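You operate a simulated robot arm through the tools that you are given. There is no shell and no other tool.

You run a simulated robot arm. Do the job below in one go: nothing can be reset, and whatever is moved stays where it is left.

Task
Change the lid press to the wide ring and crimp the wide lid on.
Fine: lid on while the ring is out; pin back in LOCK; one stroke, arm up.

The check looks at the end state, three seconds after you hand in, the way a careful person would. Anything else that was tipped, shoved, dropped, spilled or broken makes it a failure. Lids that push on must go on centred and level and be pressed home; caps that screw on are set level and turned clockwise until they are tight.

Robot
A 7-joint arm with a two-finger gripper, fixed in place. Base frame: the origin is on the floor under the middle of its stand, x ahead of it, y to its left, z up; the work surface is at about z = 0.85. Units: m, degrees, N and s.
With the tool pointing down near the work surface it reaches from about 0.34 to 0.72 m from the base axis. Its first joint turns from -66.0 to 66.0 degrees. Payload 2.45 kg.
The TCP is the grasp point between the finger pads, 0.026 m short of the fingertips. In the tool frame z runs along the fingers and y along their closing line. The gripper opens to 0.096 m; its body begins 0.069 m behind the TCP.
Orientation is told as [roll, pitch, yaw] about the base's x, y, z axes, in that order, counted from this pose: with the fingers straight down and closing along the base's y, the tool's x points along the base's -x, its y along +y and its z along -z.

Tools
- The arm moves only by the tool arm_command. Its argument "motion" is one flat list of numbers, 7 for each row, row after row: the turn, a rotation vector about the base's x, y, z in degrees, then the shift along the base's x, y, z in mm, then the opening in per cent of the stroke, from 0 (shut) to 100 (fully open). In form: [rx, ry, rz, dx, dy, dz, claw, rx, ry, rz, dx, dy, dz, claw, ...]. A call has 1 to 20 rows; each row is the pose to reach, as a shift and turn from the pose commanded when the call began. Rows are played at 5 a second. More than 0.05 m and 8.6 degrees between two rows, or a gripper value outside its range, and nothing of the call is played. Where a pose cannot be reached the arm comes as near as it can. A force on the tool above 90 N (or 10 N above the force at the start of the call, whichever is more), or a blocked arm, ends the call early, and 0.2 s more pass. The fingers move at their own pace (about 0.05 m/s each) and stop on an object; they squeeze with about 38 N. The grip force told is the motor's: it shows also when the fingers shut on nothing. Time passes only in rows, and 0.2 s behind the last, so rows that repeat a pose let the fingers close. It gives the time, the measured TCP pose, the force on the tool (base axes), the opening and the grip force at its end, in the units of the frame above (readings bear some noise), with the torque about the TCP (base axes, N m) and any sound that the robot's microphone picked up.
- Cameras (640 x 400 px; columns grow to the right, rows downward): "scene" is fixed at [0.1734, -0.3885, 1.4414]; the picture's right is [0.76, -0.66, 0.00], its down [-0.26, -0.30, -0.92] and it looks along [0.60, 0.69, -0.40] (base axes); focal length 299 px, centre (320, 200). "wrist" rides on the gripper at [0.082, 0.003, -0.098] in the tool frame; the picture's right is [-0.04, 1.00, 0.00], its down [-0.73, -0.03, -0.68] and it looks along [-0.68, -0.03, 0.73] (tool axes); focal length 256 px, centre (320, 200). There is no depth. A picture from a camera that has moved, and an enlarged one, comes with that camera's place and axes in the base frame and with its lens.
- snapshot(camera): a new picture of that camera. The clock stands still meanwhile.
- inspect(camera, box): a new picture of the part [left, top, right, bottom] of that camera's present view, enlarged. The clock stands still meanwhile.
- hand_in(): hands the job in; it is judged then, once.

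Places have to be worked out from the pictures, the camera data and where the tool is seen. Open the gripper and draw the arm clear of the work before you hand the job in, unless the task says otherwise.

The tools are called as name(argument=value, ...) on one line, values as JSON. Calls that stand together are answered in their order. arm_command: Moves the arm, as the interface text tells. Its arguments: {"type":"object","properties":{"motion":{"type":"array","items":{"type":"number"}}},"required":["motion"]} The other tools are called the same way: snapshot (camera) takes a picture; inspect (camera, box) takes an enlarged picture of a part of a camera's view; hand_in () hands the job in.

At the start:

```text
t: 0.0
eef_pos: [0.3677, 0.0112, 1.3665]
ee_rot: [0.0, -0.1, 0.0]
force: [-1.0, -0.5, 0.6]
wrist_torque: [0.02, 0.0, 0.0]
grip_width: 0.096
grasp_force: 0.1
```

scene: 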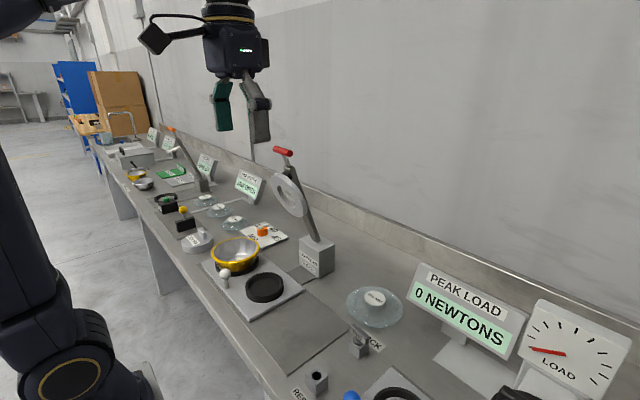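
wrist: 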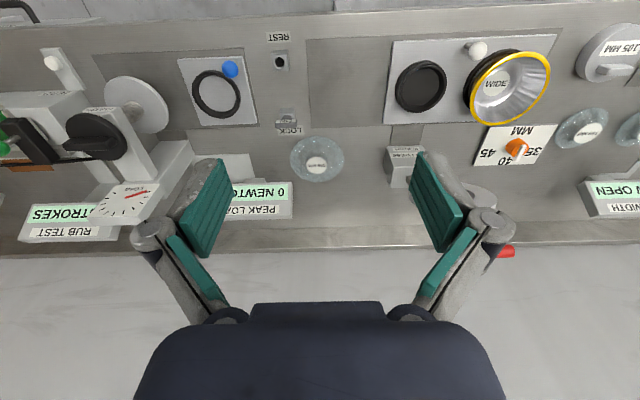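

I start with enlarged looks at the bench to identify the press, rings, pin, LOCK and REST, and the lids.

inspect(camera="scene", box=[180, 140, 340, 320])

inspect(camera="scene", box=[280, 270, 480, 400])

inspect(camera="scene", box=[90, 110, 250, 250])

inspect(camera="wrist", box=[360, 20, 640, 200])

inspect(camera="wrist", box=[160, 20, 400, 190])

```text
2.22 times, centred on (260, 230) of scene
camera zoom: at [0.1734, -0.3885, 1.4414], right [0.76, -0.66, 0.0], down [-0.26, -0.3, -0.92], along [0.6, 0.69, -0.4], focal length 664 px, centre (453, 133)
```

zoom: 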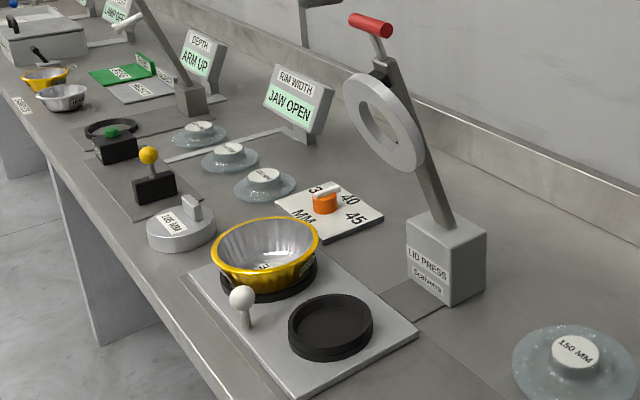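

```text
3.08 times, centred on (380, 335) of scene
camera zoom: at [0.1734, -0.3885, 1.4414], right [0.76, -0.66, 0.0], down [-0.26, -0.3, -0.92], along [0.6, 0.69, -0.4], focal length 919 px, centre (135, -215)
```

zoom: 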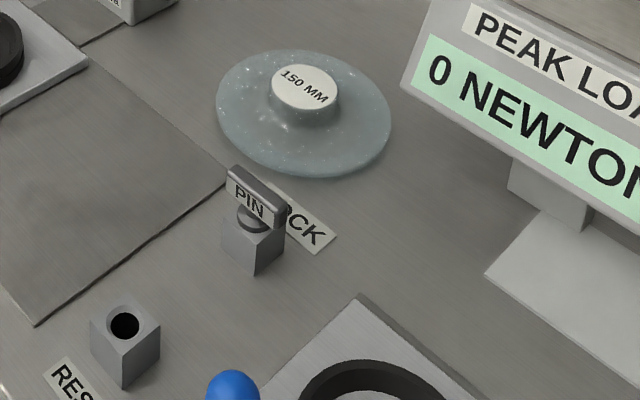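

```text
2.86 times, centred on (170, 180) of scene
camera zoom: at [0.1734, -0.3885, 1.4414], right [0.76, -0.66, 0.0], down [-0.26, -0.3, -0.92], along [0.6, 0.69, -0.4], focal length 854 px, centre (749, 257)
```

zoom: 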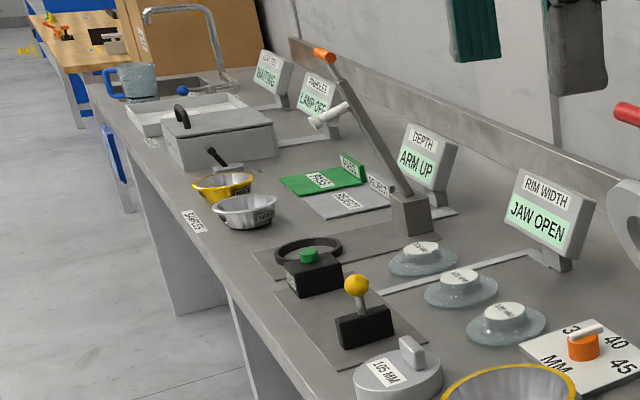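

```text
2.22 times, centred on (500, 110) of wrist
camera zoom: at [0.2871, 0.0142, 1.4634], right [0.04, 1.0, 0.0], down [0.73, -0.03, 0.68], along [0.68, -0.03, -0.73], focal length 569 px, centre (-80, 400)
```

zoom: 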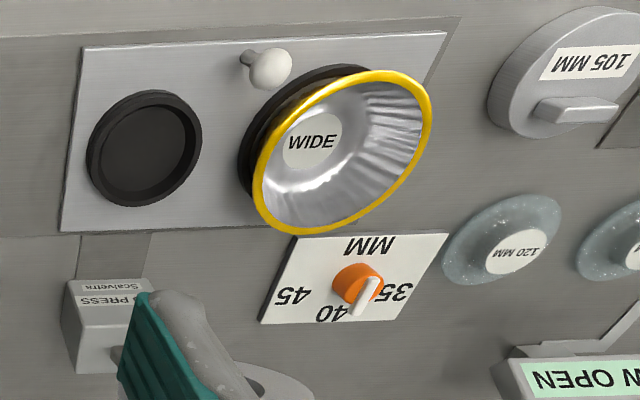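

```text
2.35 times, centred on (280, 105) of wrist
camera zoom: at [0.2871, 0.0142, 1.4634], right [0.04, 1.0, 0.0], down [0.73, -0.03, 0.68], along [0.68, -0.03, -0.73], focal length 602 px, centre (414, 424)
```

zoom: 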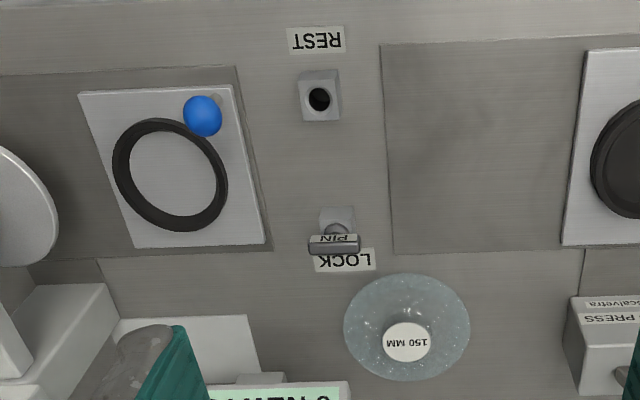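

The shuttle plate has two black rings; the WIDE bowl sits in the far ring (~(0.50, 0.39)), the empty ring is under the press (~(0.50, 0.23)), and the pin is in LOCK (~(0.56,-0.08)) with REST at (~0.435,-0.076). I move the wrist camera over the bowl and lids to read sizes.

arm_command(motion=[0, 0, 0, 0, 48, -10, 100, 0, 0, 0, 0, 96, -20, 100, 0, 0, 0, 0, 144, -30, 100, 0, 0, 0, 0, 192, -40, 100, 0, 0, 0, 0, 240, -50, 100, 0, 0, 0, 0, 288, -60, 100, 0, 0, 0, 0, 335, -70, 100, 0, 0, 0, 0, 335, -70, 100])

snapshot(camera="wrist")

snapshot(camera="scene")

```text
t: 1.8
eef_pos: [0.3689, 0.3477, 1.2962]
ee_rot: [0.1, 0.0, 0.0]
force: [0.0, -0.3, -0.3]
wrist_torque: [0.01, -0.01, -0.03]
grip_width: 0.096
grasp_force: 0.0
```

```text
taken
camera wrist: at [0.2877, 0.3513, 1.3938], right [0.04, 1.0, 0.0], down [0.73, -0.03, 0.68], along [0.68, -0.03, -0.73], focal length 256 px, centre (320, 200)
```

wrist: 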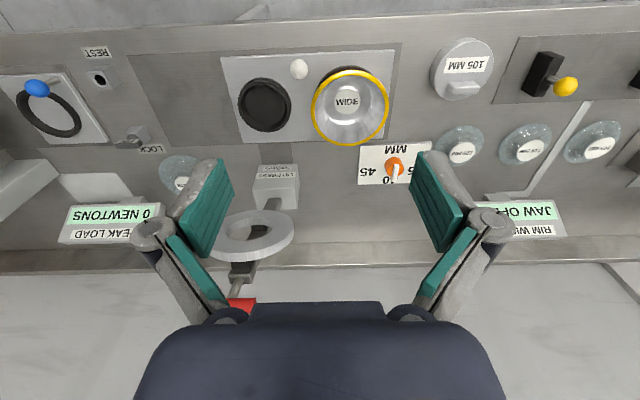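

```text
taken
```

scene: 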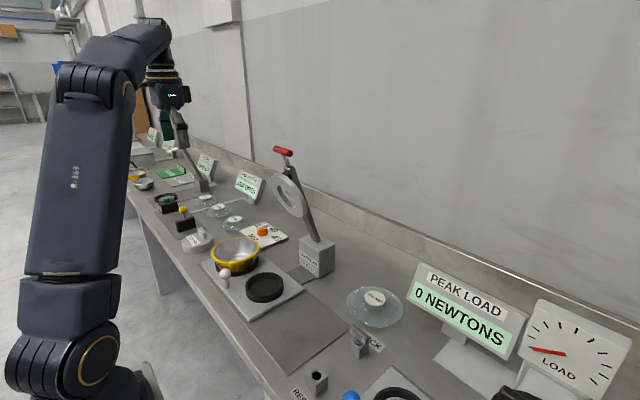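

The view is good. I enlarge the bowl, the dial, the lids and the press from this position.

inspect(camera="wrist", box=[210, 40, 410, 165])

inspect(camera="wrist", box=[420, 30, 640, 170])

inspect(camera="wrist", box=[200, 140, 440, 310])

inspect(camera="wrist", box=[0, 40, 220, 180])

inspect(camera="scene", box=[180, 180, 320, 310])

inspect(camera="scene", box=[250, 140, 350, 290])

```text
3.20 times, centred on (310, 102) of wrist
camera zoom: at [0.2877, 0.3513, 1.3938], right [0.04, 1.0, 0.0], down [0.73, -0.03, 0.68], along [0.68, -0.03, -0.73], focal length 819 px, centre (352, 512)
```

zoom: 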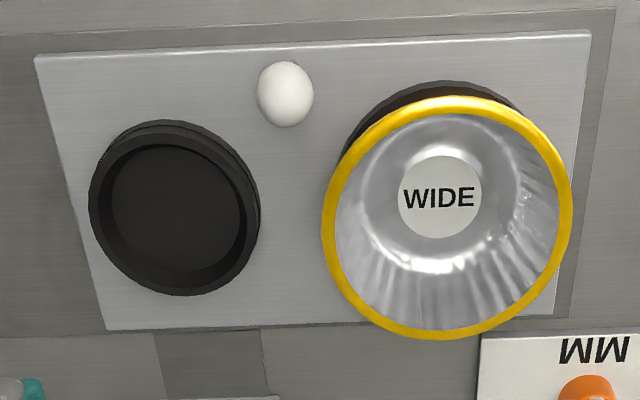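

```text
2.86 times, centred on (530, 100) of wrist
camera zoom: at [0.2877, 0.3513, 1.3938], right [0.04, 1.0, 0.0], down [0.73, -0.03, 0.68], along [0.68, -0.03, -0.73], focal length 731 px, centre (-280, 486)
```

zoom: 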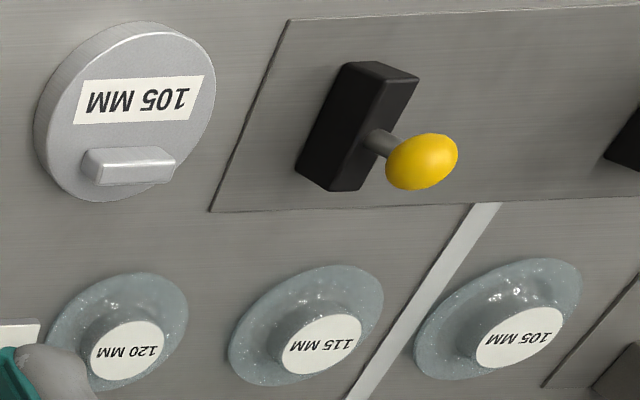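

```text
2.35 times, centred on (320, 225) of wrist
camera zoom: at [0.2877, 0.3513, 1.3938], right [0.04, 1.0, 0.0], down [0.73, -0.03, 0.68], along [0.68, -0.03, -0.73], focal length 602 px, centre (320, 141)
```

zoom: 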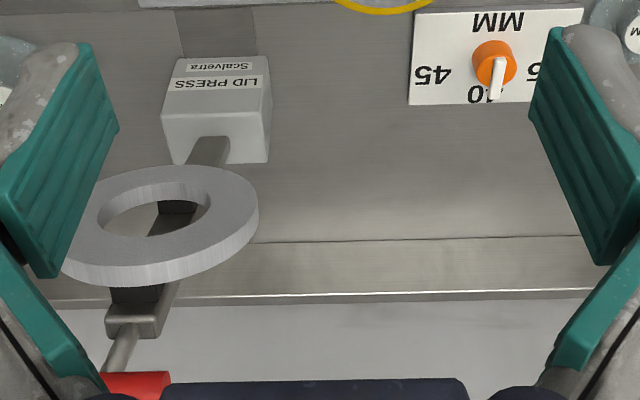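

```text
2.86 times, centred on (110, 110) of wrist
camera zoom: at [0.2877, 0.3513, 1.3938], right [0.04, 1.0, 0.0], down [0.73, -0.03, 0.68], along [0.68, -0.03, -0.73], focal length 731 px, centre (920, 457)
```

zoom: 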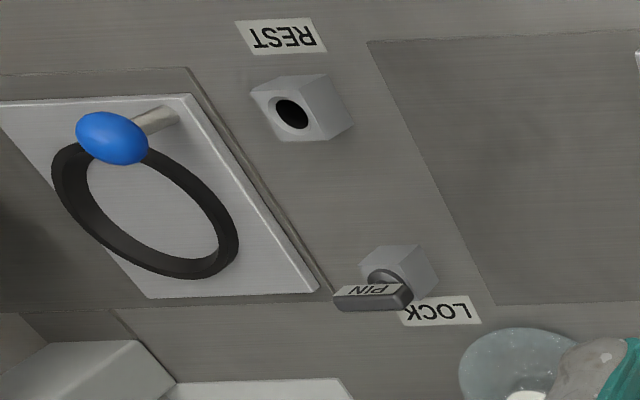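

```text
3.08 times, centred on (250, 245) of scene
camera zoom: at [0.1734, -0.3885, 1.4415], right [0.76, -0.66, 0.0], down [-0.26, -0.3, -0.92], along [0.6, 0.69, -0.4], focal length 919 px, centre (535, 62)
```

zoom: 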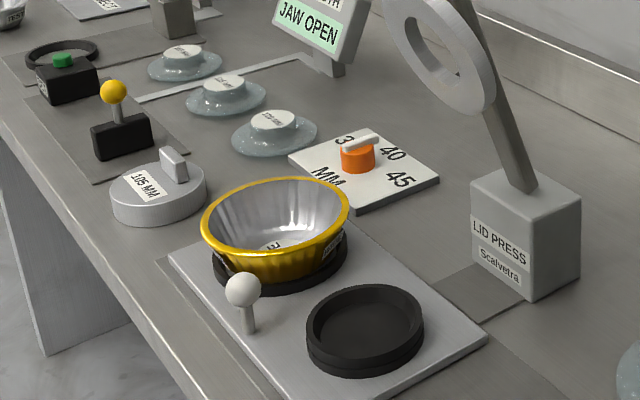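

```text
2.67 times, centred on (300, 215) of scene
camera zoom: at [0.1734, -0.3885, 1.4415], right [0.76, -0.66, 0.0], down [-0.26, -0.3, -0.92], along [0.6, 0.69, -0.4], focal length 797 px, centre (373, 160)
```

zoom: 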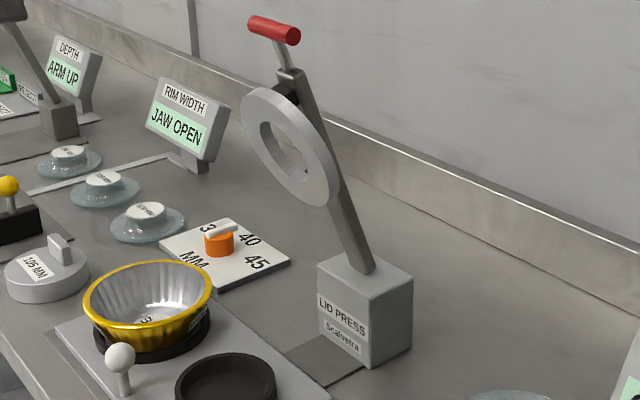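

The wide bowl's rim works out at about (0.498, 0.400, z 0.906) with ~150 mm diameter, so its lid is the 150 MM one at about (0.70, -0.012). I go round the press arm (handle ~(0.595, 0.243, 1.25)) and look at the lid and the pin from closer.

arm_command(motion=[0, 0, 0, 0, -48, -10, 100, 0, 0, 0, 0, -96, -20, 100, 0, 0, 0, 0, -144, -30, 100, 0, 0, 0, 0, -192, -45, 100, 0, 0, 0, 0, -240, -60, 100, 0, 0, 0, 0, -288, -75, 100, 0, 0, 0, 0, -330, -90, 100, 0, 0, 0, 30, -360, -110, 100, 0, 0, 0, 70, -360, -130, 100, 0, 0, 0, 110, -360, -150, 100, 0, 0, 0, 150, -360, -170, 100, 0, 0, 0, 150, -360, -170, 100])

snapshot(camera="wrist")

snapshot(camera="scene")

```text
refused: row 4 steps farther than a row can; nothing moved
```

```text
taken
camera wrist: at [0.2877, 0.3513, 1.3938], right [0.04, 1.0, 0.0], down [0.73, -0.03, 0.68], along [0.68, -0.03, -0.73], focal length 256 px, centre (320, 200)
```

wrist: 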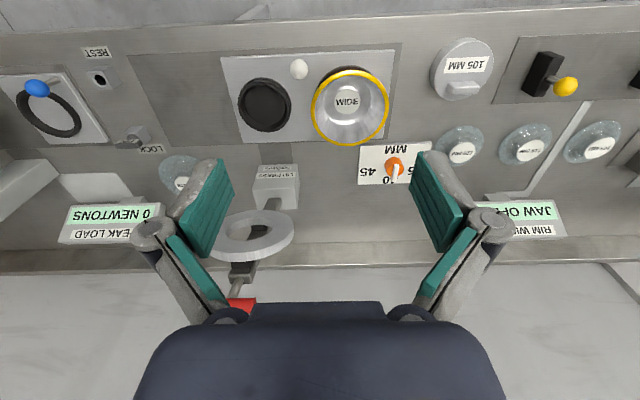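

```text
taken
```

scene: 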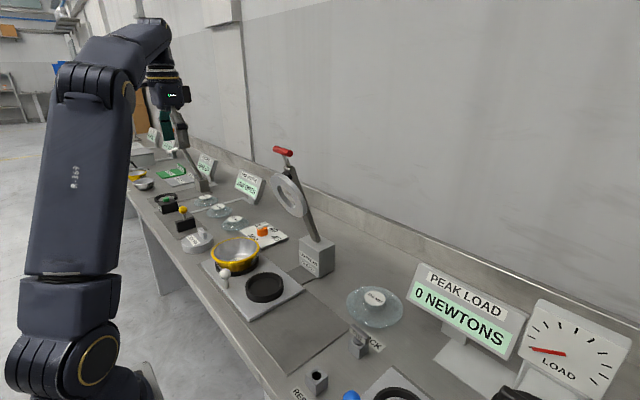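

The steps exceeded 50 mm, so nothing moved; I repeat with smaller steps.

arm_command(motion=[0, 0, 0, 0, -45, -12, 100, 0, 0, 0, 0, -90, -24, 100, 0, 0, 0, 0, -135, -36, 100, 0, 0, 0, 0, -180, -48, 100, 0, 0, 0, 0, -225, -60, 100, 0, 0, 0, 0, -270, -72, 100, 0, 0, 0, 0, -315, -84, 100, 0, 0, 0, 10, -358, -96, 100, 0, 0, 0, 45, -360, -110, 100, 0, 0, 0, 80, -360, -130, 100, 0, 0, 0, 115, -360, -150, 100, 0, 0, 0, 150, -360, -170, 100, 0, 0, 0, 150, -360, -170, 100])

snapshot(camera="wrist")

snapshot(camera="scene")

```text
t: 4.6
eef_pos: [0.5184, -0.0102, 1.1277]
ee_rot: [0.1, 0.1, -0.1]
force: [0.5, 0.7, 0.4]
wrist_torque: [0.0, 0.05, -0.03]
grip_width: 0.096
grasp_force: 0.0
```

```text
taken
camera wrist: at [0.438, -0.0088, 1.225], right [0.04, 1.0, 0.0], down [0.73, -0.03, 0.68], along [0.68, -0.03, -0.73], focal length 256 px, centre (320, 200)
```

wrist: 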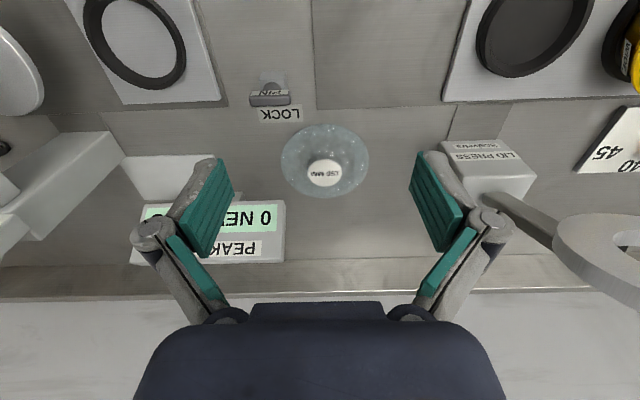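

```text
taken
```

scene: 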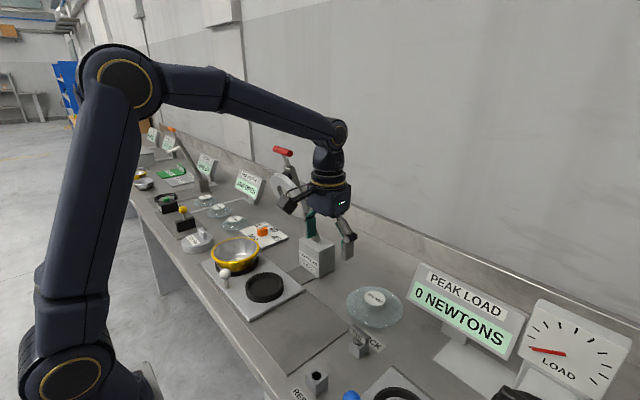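

inspect(camera="wrist", box=[230, 60, 410, 220])

inspect(camera="scene", box=[330, 270, 430, 360])

```text
2.50 times, centred on (320, 140) of wrist
camera zoom: at [0.438, -0.0088, 1.225], right [0.04, 1.0, 0.0], down [0.73, -0.03, 0.68], along [0.68, -0.03, -0.73], focal length 640 px, centre (320, 350)
```

zoom: 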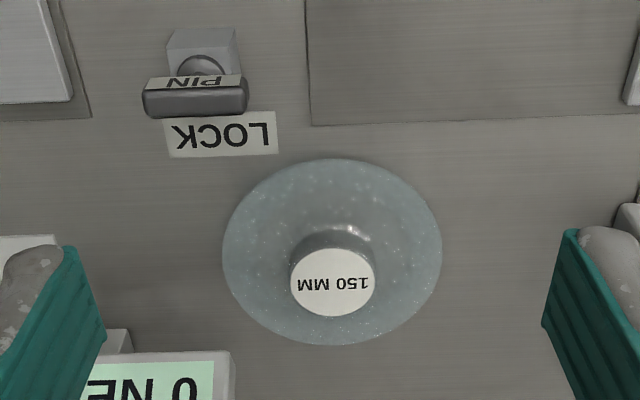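

```text
4.44 times, centred on (380, 315) of scene
camera zoom: at [0.1734, -0.3885, 1.4414], right [0.76, -0.66, 0.0], down [-0.26, -0.3, -0.92], along [0.6, 0.69, -0.4], focal length 1328 px, centre (53, -311)
```

zoom: 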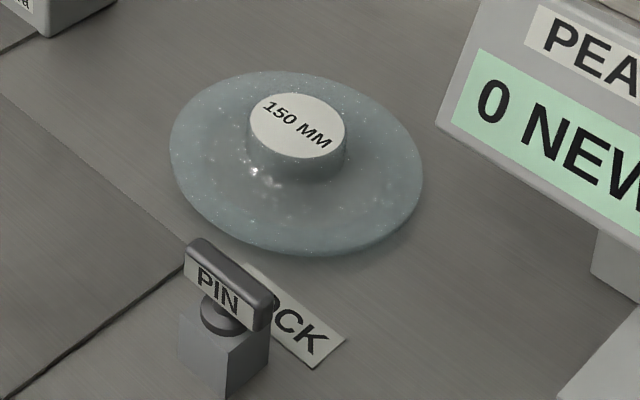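

The knob top of the 150 MM lid triangulates to (0.698, -0.012, 0.879), knob about 57 mm wide. I go above it and down to a height just over the knob, then check.

arm_command(motion=[0, 0, 0, 45, -1, -20, 90, 0, 0, 0, 90, -2, -40, 90, 0, 0, 0, 135, -2, -60, 90, 0, 0, 0, 178, -2, -80, 90, 0, 0, 0, 179.5, -2, -120, 90, 0, 0, 0, 179.5, -2, -160, 90, 0, 0, 0, 179.5, -2, -190, 90, 0, 0, 0, 179.5, -2, -190, 90])

snapshot(camera="wrist")

inspect(camera="scene", box=[300, 200, 460, 340])

```text
t: 6.4
eef_pos: [0.6971, -0.0149, 0.9359]
ee_rot: [0.0, 0.0, 0.0]
force: [-0.2, -0.8, 0.2]
wrist_torque: [0.0, -0.01, -0.02]
grip_width: 0.0862
grasp_force: 0.1
```

```text
taken
camera wrist: at [0.6165, -0.0122, 1.033], right [0.04, 1.0, 0.0], down [0.73, -0.03, 0.68], along [0.68, -0.03, -0.73], focal length 256 px, centre (320, 200)
```

wrist: 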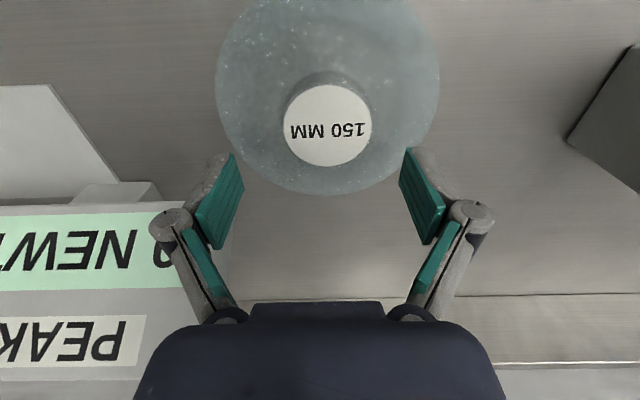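

```text
2.86 times, centred on (380, 270) of scene
camera zoom: at [0.1734, -0.3885, 1.4414], right [0.76, -0.66, 0.0], down [-0.26, -0.3, -0.92], along [0.6, 0.69, -0.4], focal length 854 px, centre (149, 0)
```

zoom: 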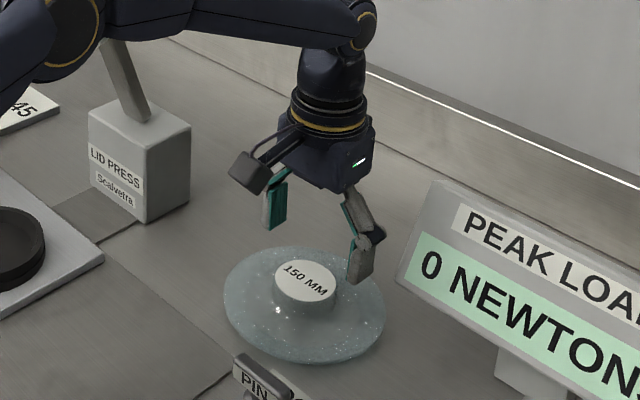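

The knob reads at about y = -0.011, x = 0.696, so I shift 3.5 mm in y, go down so the tips stop just above the lid plate, and close on the knob.

arm_command(motion=[0, 0, 0, -0.5, 3.5, -15, 90, 0, 0, 0, -0.5, 3.5, -30, 90, 0, 0, 0, -0.5, 3.5, -41, 90, 0, 0, 0, -0.5, 3.5, -41, 90, 0, 0, 0, -0.5, 3.5, -41, 50, 0, 0, 0, -0.5, 3.5, -41, 50, 0, 0, 0, -0.5, 3.5, -41, 0, 0, 0, 0, -0.5, 3.5, -41, 0, 0, 0, 0, -0.5, 3.5, -41, 0])

snapshot(camera="wrist")

inspect(camera="scene", box=[330, 220, 450, 340])

```text
t: 8.4
eef_pos: [0.6985, -0.0116, 0.8964]
ee_rot: [-0.1, 0.0, 0.0]
force: [-0.5, 1.5, 3.1]
wrist_torque: [-0.04, 0.07, 0.0]
grip_width: 0.056
grasp_force: 37.7
```

```text
taken
camera wrist: at [0.6167, -0.0088, 0.9932], right [0.04, 1.0, 0.0], down [0.73, -0.03, 0.68], along [0.68, -0.03, -0.73], focal length 256 px, centre (320, 200)
```

wrist: 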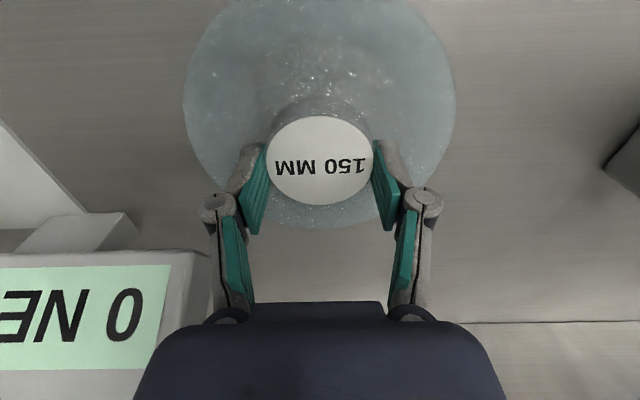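

```text
3.33 times, centred on (390, 280) of scene
camera zoom: at [0.1733, -0.3885, 1.4415], right [0.76, -0.66, 0.0], down [-0.26, -0.3, -0.92], along [0.6, 0.69, -0.4], focal length 996 px, centre (87, -67)
```

zoom: 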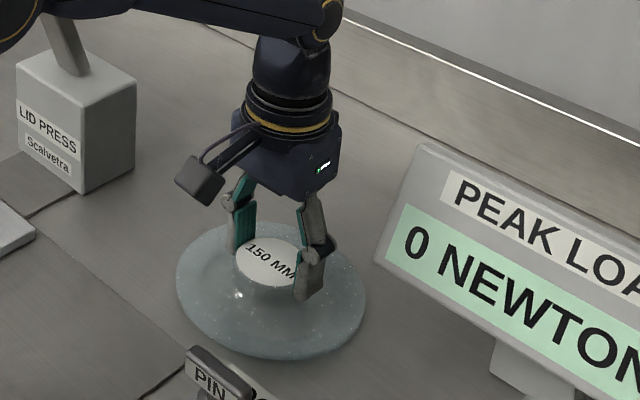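

The knob is held (56 mm, 38 N). I lift straight up, then draw back toward the base at z ≈ 1.05 to clear the press arm.

arm_command(motion=[0, 0, 0, 0, 0, 10, 0, 0, 0, 0, 0, 0, 35, 0, 0, 0, 0, 0, 0, 70, 0, 0, 0, 0, 0, 0, 105, 0, 0, 0, 0, 0, 0, 140, 0, 0, 0, 0, -20, 0, 155, 0, 0, 0, 0, -55, 0, 160, 0, 0, 0, 0, -95, 0, 160, 0, 0, 0, 0, -135, 0, 160, 0, 0, 0, 0, -175, 0, 160, 0, 0, 0, 0, -215, 0, 160, 0, 0, 0, 0, -250, 0, 160, 0, 0, 0, 0, -280, 0, 160, 0, 0, 0, 0, -280, 0, 160, 0])

snapshot(camera="wrist")

snapshot(camera="scene")

```text
t: 11.4
eef_pos: [0.4181, -0.0111, 1.0539]
ee_rot: [0.0, 0.1, 0.0]
force: [-1.0, -0.4, -0.8]
wrist_torque: [-0.05, -0.02, -0.01]
grip_width: 0.0555
grasp_force: 38.0
```

```text
taken
camera wrist: at [0.3363, -0.0089, 1.1512], right [0.04, 1.0, 0.0], down [0.73, -0.03, 0.68], along [0.68, -0.03, -0.73], focal length 256 px, centre (320, 200)
```

wrist: 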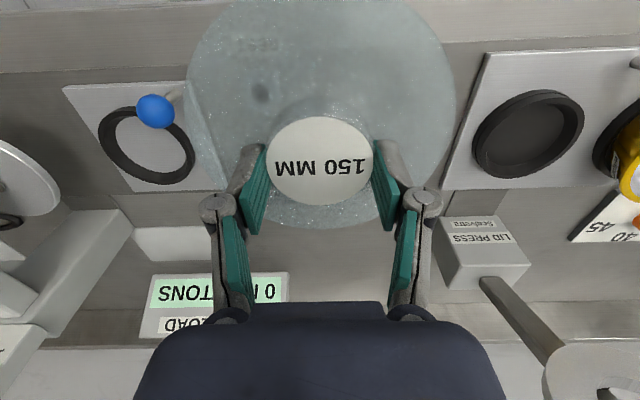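

```text
taken
```

scene: 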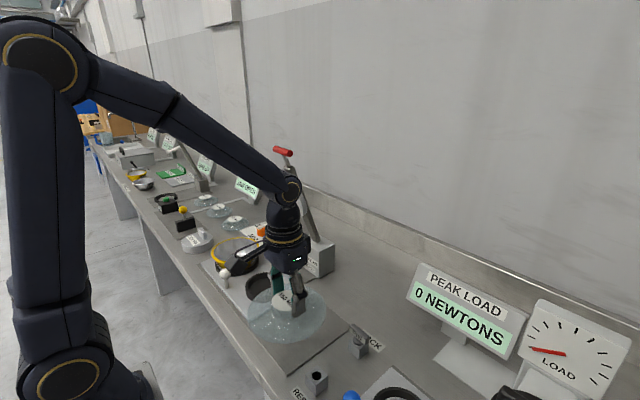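

The lid is steady in the grip. I move left along y at x ≈ 0.42, in front of the press arm, to the bowl's y.

arm_command(motion=[0, 0, 0, 0, 20, 5, 0, 0, 0, 0, 0, 55, 10, 0, 0, 0, 0, 0, 95, 10, 0, 0, 0, 0, 0, 135, 10, 0, 0, 0, 0, 0, 175, 10, 0, 0, 0, 0, 0, 215, 10, 0, 0, 0, 0, 0, 255, 10, 0, 0, 0, 0, 0, 295, 10, 0, 0, 0, 0, 0, 335, 10, 0, 0, 0, 0, 0, 375, 10, 0, 0, 0, 0, 0, 400, 10, 0, 0, 0, 0, 0, 411, 10, 0, 0, 0, 0, 0, 411, 10, 0])

snapshot(camera="wrist")

snapshot(camera="scene")

```text
t: 14.2
eef_pos: [0.4191, 0.4002, 1.0646]
ee_rot: [0.0, 0.0, 0.0]
force: [0.0, 0.2, 0.4]
wrist_torque: [0.01, -0.01, 0.02]
grip_width: 0.0557
grasp_force: 38.0
```

```text
taken
camera wrist: at [0.3369, 0.4026, 1.1617], right [0.04, 1.0, 0.0], down [0.73, -0.03, 0.68], along [0.68, -0.03, -0.73], focal length 256 px, centre (320, 200)
```

wrist: 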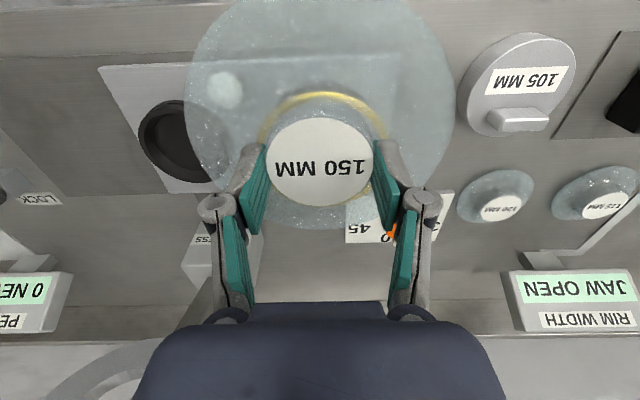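

```text
taken
```

scene: 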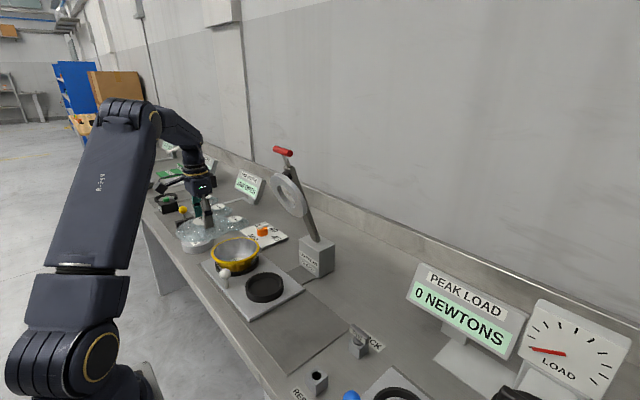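

The translucent lid lets me see the bowl rim through it. I enlarge to measure both circles.

inspect(camera="wrist", box=[170, 0, 470, 250])

inspect(camera="scene", box=[160, 180, 300, 310])

```text
1.60 times, centred on (320, 125) of wrist
camera zoom: at [0.3369, 0.4026, 1.1617], right [0.04, 1.0, 0.0], down [0.73, -0.03, 0.68], along [0.68, -0.03, -0.73], focal length 410 px, centre (320, 320)
```

zoom: 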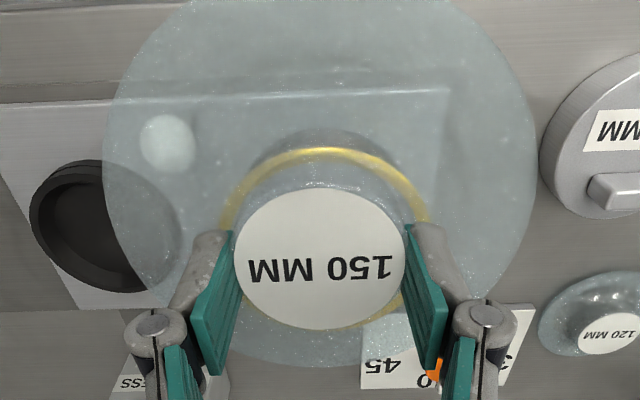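

```text
3.08 times, centred on (230, 245) of scene
camera zoom: at [0.1734, -0.3885, 1.4415], right [0.76, -0.66, 0.0], down [-0.26, -0.3, -0.92], along [0.6, 0.69, -0.4], focal length 919 px, centre (597, 62)
```

zoom: 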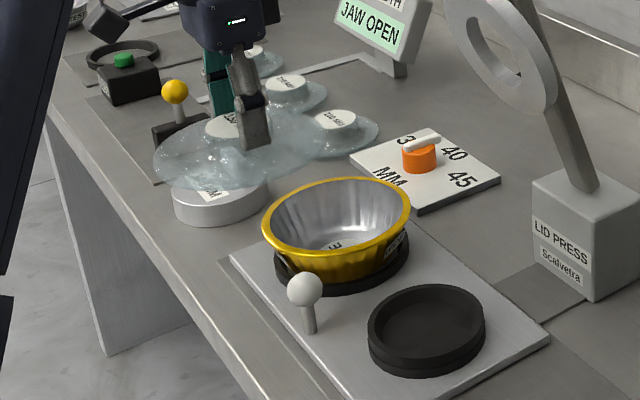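

From the corrected geometry (using circle edges rather than ellipse centres) the rim is at about (0.503, 0.398), z ≈ 0.917, 150 mm wide, and the lid centre sits about 2 mm short of the TCP in x. I move over the bowl, still about 35 mm above it, to compare lid and rim directly.

arm_command(motion=[0, 0, 0, 30, -1, 0, 0, 0, 0, 0, 60, -2, 0, 0, 0, 0, 0, 86, -2, 0, 0, 0, 0, 0, 86, -2, -25, 0, 0, 0, 0, 86, -2, -50, 0, 0, 0, 0, 86, -2, -70, 0, 0, 0, 0, 86, -2, -70, 0])

inspect(camera="wrist", box=[160, 0, 480, 250])

inspect(camera="scene", box=[180, 180, 320, 310])

```text
t: 15.8
eef_pos: [0.5035, 0.3962, 0.9958]
ee_rot: [0.0, 0.1, 0.0]
force: [0.6, -0.5, -0.6]
wrist_torque: [-0.01, -0.02, 0.04]
grip_width: 0.0557
grasp_force: 38.1
```

```text
1.60 times, centred on (320, 125) of wrist
camera zoom: at [0.4229, 0.3995, 1.0925], right [0.04, 1.0, 0.0], down [0.73, -0.03, 0.68], along [0.68, -0.03, -0.73], focal length 410 px, centre (320, 320)
```

zoom: 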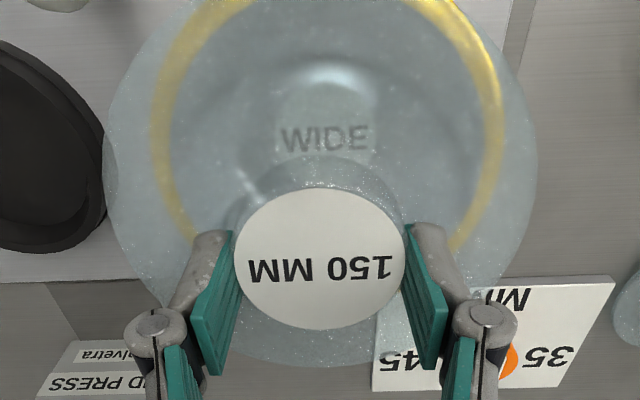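

```text
3.08 times, centred on (250, 245) of scene
camera zoom: at [0.1734, -0.3885, 1.4414], right [0.76, -0.66, 0.0], down [-0.26, -0.3, -0.92], along [0.6, 0.69, -0.4], focal length 919 px, centre (535, 62)
```

zoom: 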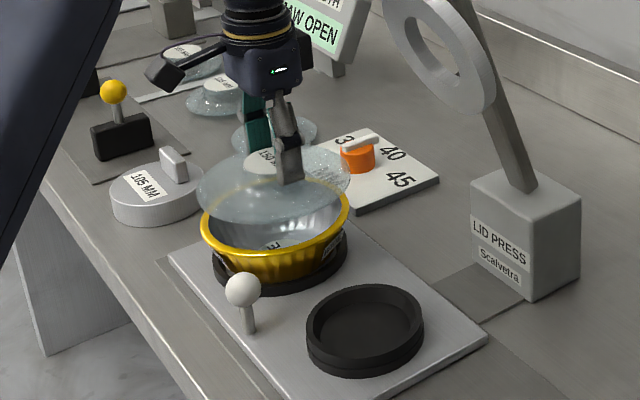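

Lid centre reads (0.5025, 0.396) and the rim centre (0.5025, 0.399), so I shift +2.5 mm in y and come down until the lid is a few millimetres above the rim, then look again.

arm_command(motion=[0, 0, 0, 0, 2.5, -10, 0, 0, 0, 0, 0, 2.5, -20, 0, 0, 0, 0, 0, 2.5, -26, 0, 0, 0, 0, 0, 2.5, -26, 0])

inspect(camera="wrist", box=[160, 0, 480, 250])

inspect(camera="scene", box=[200, 215, 280, 285])

```text
t: 16.8
eef_pos: [0.503, 0.4, 0.9696]
ee_rot: [0.0, 0.1, 0.0]
force: [0.3, 0.1, -0.8]
wrist_torque: [0.0, 0.02, 0.01]
grip_width: 0.0556
grasp_force: 38.4
```

```text
1.60 times, centred on (320, 125) of wrist
camera zoom: at [0.4218, 0.4018, 1.0668], right [0.04, 1.0, 0.0], down [0.73, -0.03, 0.68], along [0.68, -0.03, -0.73], focal length 410 px, centre (320, 320)
```

zoom: 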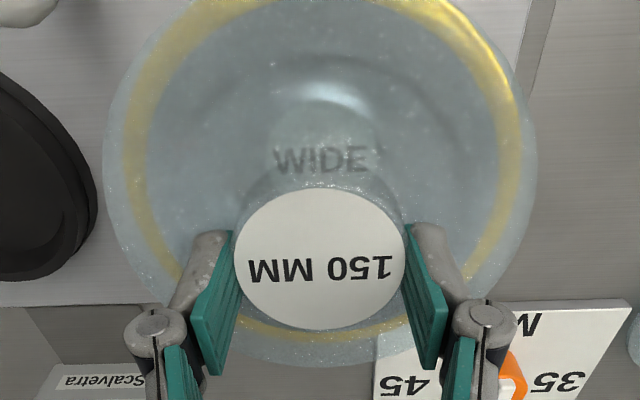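

```text
5.71 times, centred on (240, 250) of scene
camera zoom: at [0.1734, -0.3885, 1.4414], right [0.76, -0.66, 0.0], down [-0.26, -0.3, -0.92], along [0.6, 0.69, -0.4], focal length 1707 px, centre (777, -86)
```

zoom: 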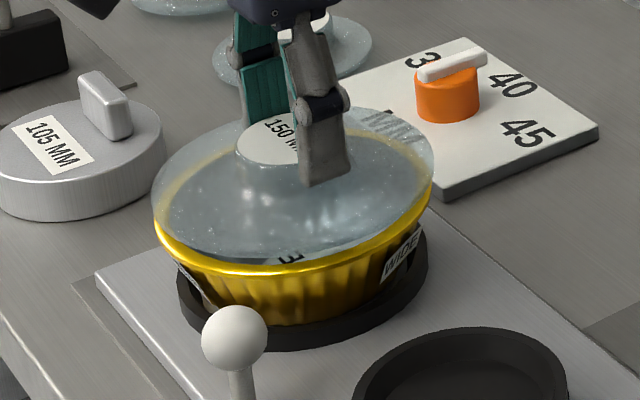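

Lid and rim agree to about 1 mm; the scene view suggests a further (-0.8, +0.8) mm. I apply that and lower in small steps, watching the force.

arm_command(motion=[0, 0, 0, -0.8, 0.8, -2, 0, 0, 0, 0, -0.8, 0.8, -4, 0, 0, 0, 0, -0.8, 0.8, -6, 0, 0, 0, 0, -0.8, 0.8, -6, 0])

inspect(camera="scene", box=[200, 215, 280, 285])

inspect(camera="wrist", box=[160, 0, 480, 250])

```text
t: 17.8
eef_pos: [0.5016, 0.4017, 0.9631]
ee_rot: [0.0, 0.0, 0.0]
force: [-1.2, 0.3, 0.3]
wrist_torque: [-0.02, 0.01, 0.03]
grip_width: 0.0557
grasp_force: 37.8
```

```text
5.71 times, centred on (240, 250) of scene
camera zoom: at [0.1734, -0.3885, 1.4414], right [0.76, -0.66, 0.0], down [-0.26, -0.3, -0.92], along [0.6, 0.69, -0.4], focal length 1707 px, centre (777, -86)
```

zoom: 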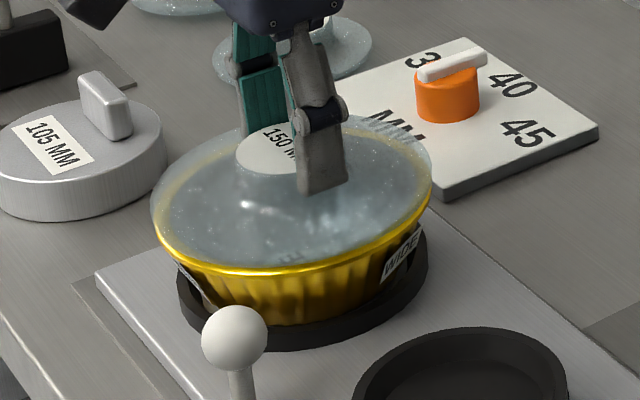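

```text
1.60 times, centred on (320, 125) of wrist
camera zoom: at [0.4209, 0.4033, 1.0604], right [0.04, 1.0, 0.0], down [0.73, -0.03, 0.68], along [0.68, -0.03, -0.73], focal length 410 px, centre (320, 320)
```

zoom: 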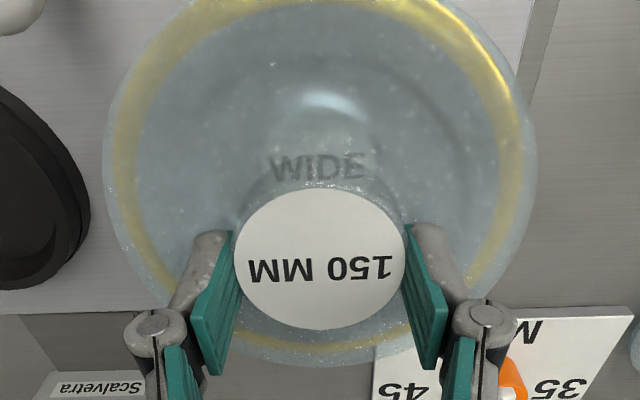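

No contact yet (force ~0), and centring is within about 0.5 mm. I continue down in small steps.

arm_command(motion=[0, 0, 0, 0, -0.3, -2, 0, 0, 0, 0, 0, -0.3, -4, 0, 0, 0, 0, 0, -0.3, -4, 0])

inspect(camera="scene", box=[200, 215, 280, 285])

```text
t: 18.6
eef_pos: [0.5023, 0.4011, 0.9591]
ee_rot: [0.1, 0.0, 0.0]
force: [-0.3, 0.2, 6.2]
wrist_torque: [-0.03, -0.03, 0.0]
grip_width: 0.0559
grasp_force: 37.5
```

```text
5.71 times, centred on (240, 250) of scene
camera zoom: at [0.1733, -0.3886, 1.4414], right [0.76, -0.66, 0.0], down [-0.26, -0.3, -0.92], along [0.6, 0.69, -0.4], focal length 1707 px, centre (777, -86)
```

zoom: 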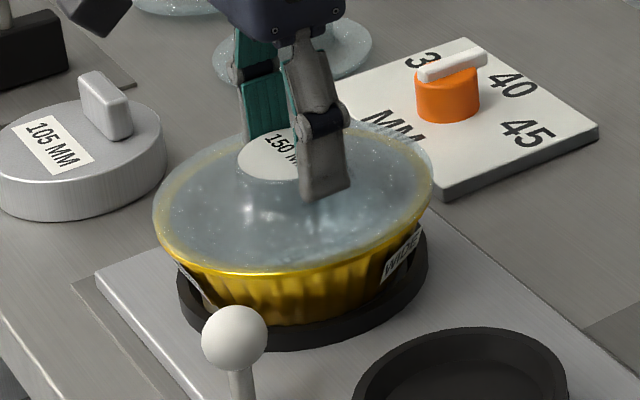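

Contact came at z ≈ 0.959 with 6 N, level with no torque, so the lid is resting on the rim. I open the fingers and rise straight up.

arm_command(motion=[0, 0, 0, 0, 0, 0, 70, 0, 0, 0, 0, 0, 0, 85, 0, 0, 0, 0, 0, 0, 85, 0, 0, 0, 0, 0, 15, 85, 0, 0, 0, 0, 0, 40, 85, 0, 0, 0, 0, 0, 75, 85, 0, 0, 0, 0, 0, 110, 85, 0, 0, 0, 0, 0, 110, 85])

inspect(camera="wrist", box=[160, 0, 480, 250])

inspect(camera="scene", box=[200, 215, 280, 285])

```text
t: 20.4
eef_pos: [0.5012, 0.4002, 1.0689]
ee_rot: [0.0, 0.0, 0.0]
force: [0.6, -0.1, 0.2]
wrist_torque: [0.01, 0.01, 0.0]
grip_width: 0.0815
grasp_force: 0.2
```

```text
1.60 times, centred on (320, 125) of wrist
camera zoom: at [0.4203, 0.4025, 1.1659], right [0.04, 1.0, 0.0], down [0.73, -0.03, 0.68], along [0.68, -0.03, -0.73], focal length 410 px, centre (320, 320)
```

zoom: 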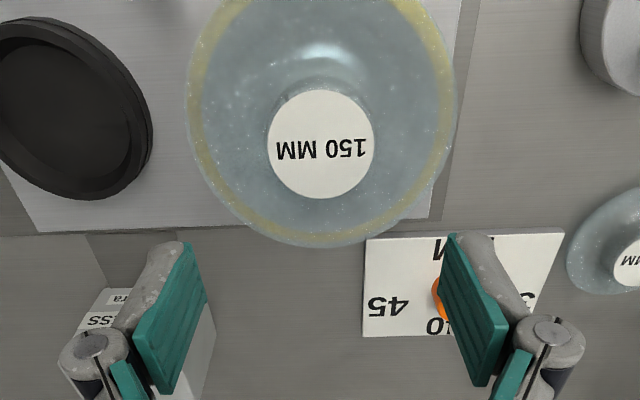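

```text
5.71 times, centred on (240, 250) of scene
camera zoom: at [0.1734, -0.3885, 1.4414], right [0.76, -0.66, 0.0], down [-0.26, -0.3, -0.92], along [0.6, 0.69, -0.4], focal length 1707 px, centre (777, -86)
```

zoom: 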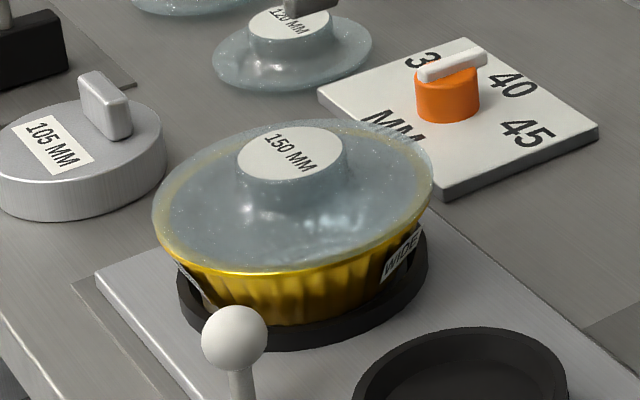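

The lid sits centred and level on the wide bowl. Next the pin: I back off from the bowl, pass in front of the press arm, and look at LOCK and REST from close up.

arm_command(motion=[0, 0, 0, -30, 0, 10, 100, 0, 0, 0, -70, 0, 20, 100, 0, 0, 0, -100, -20, 30, 100, 0, 0, 0, -105, -65, 30, 100, 0, 0, 0, -105, -110, 30, 100, 0, 0, 0, -105, -155, 30, 100, 0, 0, 0, -105, -200, 30, 100, 0, 0, 0, -105, -245, 30, 100, 0, 0, 0, -105, -290, 30, 100, 0, 0, 0, -105, -335, 30, 100, 0, 0, 0, -105, -380, 30, 100, 0, 0, 0, -105, -425, 30, 100, 0, 0, 0, -105, -470, 30, 100, 0, 0, 0, -105, -480, 30, 100, 0, 0, 0, -105, -480, 30, 100])

snapshot(camera="wrist")

snapshot(camera="scene")

```text
t: 23.6
eef_pos: [0.3963, -0.08, 1.1002]
ee_rot: [0.0, 0.1, 0.1]
force: [0.1, 0.4, -0.3]
wrist_torque: [0.01, -0.04, 0.03]
grip_width: 0.0961
grasp_force: 0.0
```

```text
taken
camera wrist: at [0.3165, -0.0773, 1.197], right [0.04, 1.0, 0.0], down [0.73, -0.03, 0.68], along [0.68, -0.03, -0.73], focal length 256 px, centre (320, 200)
```

wrist: 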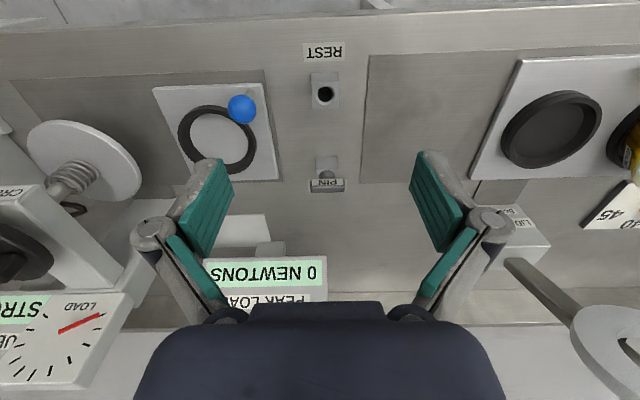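

```text
taken
```

scene: 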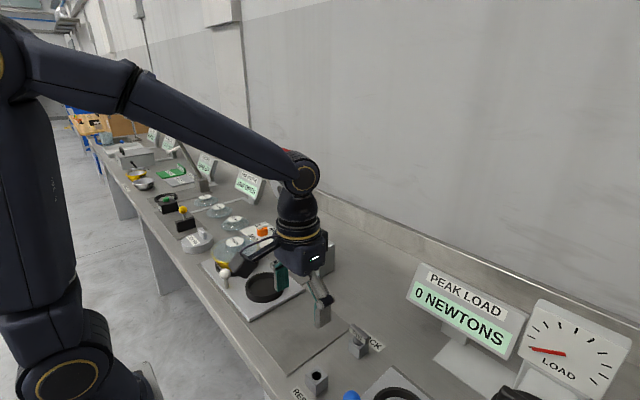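

inspect(camera="wrist", box=[270, 30, 390, 220])

inspect(camera="scene", box=[280, 315, 400, 400])

inspect(camera="scene", box=[340, 315, 390, 365])

```text
2.11 times, centred on (330, 125) of wrist
camera zoom: at [0.3165, -0.0773, 1.197], right [0.04, 1.0, 0.0], down [0.73, -0.03, 0.68], along [0.68, -0.03, -0.73], focal length 539 px, centre (299, 358)
```

zoom: 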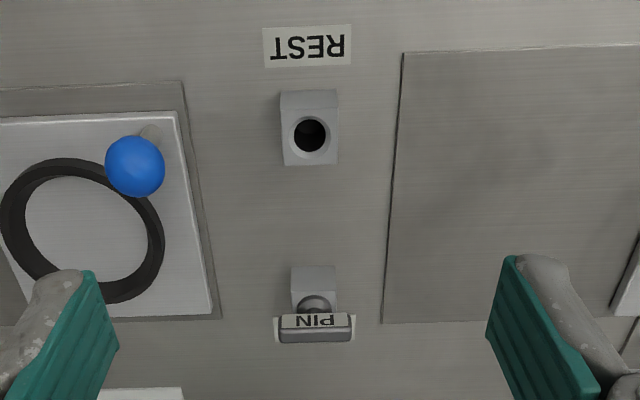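

```text
4.71 times, centred on (340, 358) of scene
camera zoom: at [0.1734, -0.3886, 1.4414], right [0.76, -0.66, 0.0], down [-0.26, -0.3, -0.92], along [0.6, 0.69, -0.4], focal length 1406 px, centre (226, -541)
```

zoom: 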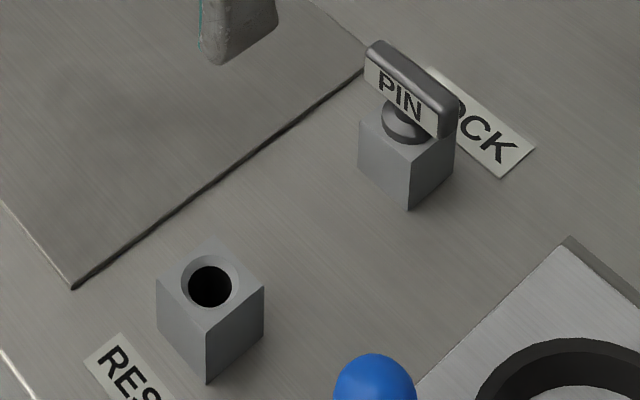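

```text
8.00 times, centred on (365, 340) of scene
camera zoom: at [0.1734, -0.3886, 1.4414], right [0.76, -0.66, 0.0], down [-0.26, -0.3, -0.92], along [0.6, 0.69, -0.4], focal length 2390 px, centre (-40, -920)
```

zoom: 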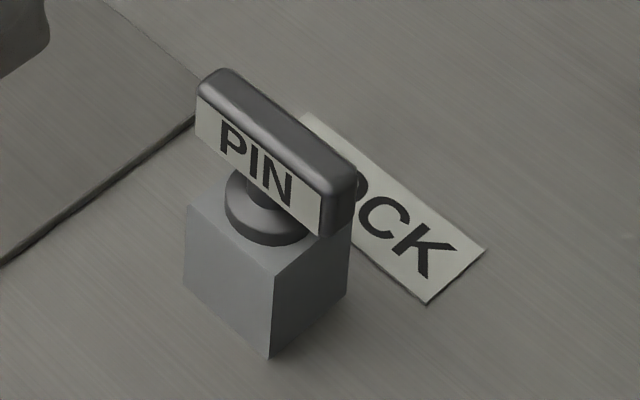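

The pin's bar is about 50 mm long (along y), centred near (0.562, -0.0765, 0.900); REST hole is at (0.436, -0.0764) with its top at z 0.877. I approach over the pin with the fingers closing along y, straddling the bar.

arm_command(motion=[0, 0, 0, 40, 1, -25, 75, 0, 0, 0, 80, 2, -50, 75, 0, 0, 0, 120, 3.5, -75, 75, 0, 0, 0, 160, 3.5, -100, 75, 0, 0, 0, 166, 3.5, -130, 75, 0, 0, 0, 166, 3.5, -145, 75, 0, 0, 0, 166, 3.5, -145, 75])

snapshot(camera="wrist")

inspect(camera="scene", box=[320, 270, 420, 370])

```text
t: 25.2
eef_pos: [0.5647, -0.0784, 0.9506]
ee_rot: [0.0, -0.1, -0.1]
force: [-0.1, -0.7, -0.1]
wrist_torque: [0.01, 0.01, 0.04]
grip_width: 0.0721
grasp_force: 0.0
```

```text
taken
camera wrist: at [0.4827, -0.0759, 1.0488], right [0.04, 1.0, 0.0], down [0.73, -0.03, 0.68], along [0.68, -0.03, -0.73], focal length 256 px, centre (320, 200)
```

wrist: 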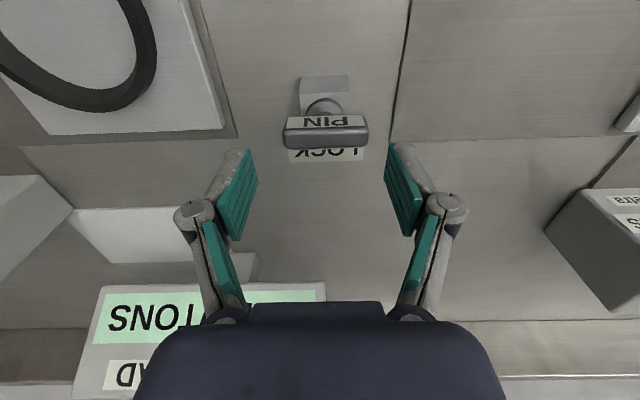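

```text
4.00 times, centred on (370, 320) of scene
camera zoom: at [0.1734, -0.3885, 1.4414], right [0.76, -0.66, 0.0], down [-0.26, -0.3, -0.92], along [0.6, 0.69, -0.4], focal length 1195 px, centre (120, -280)
```

zoom: 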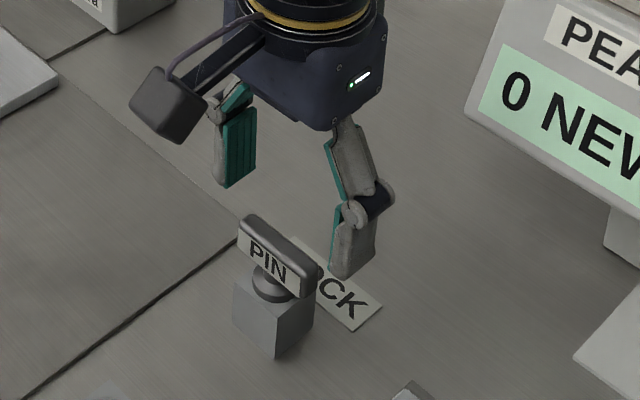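

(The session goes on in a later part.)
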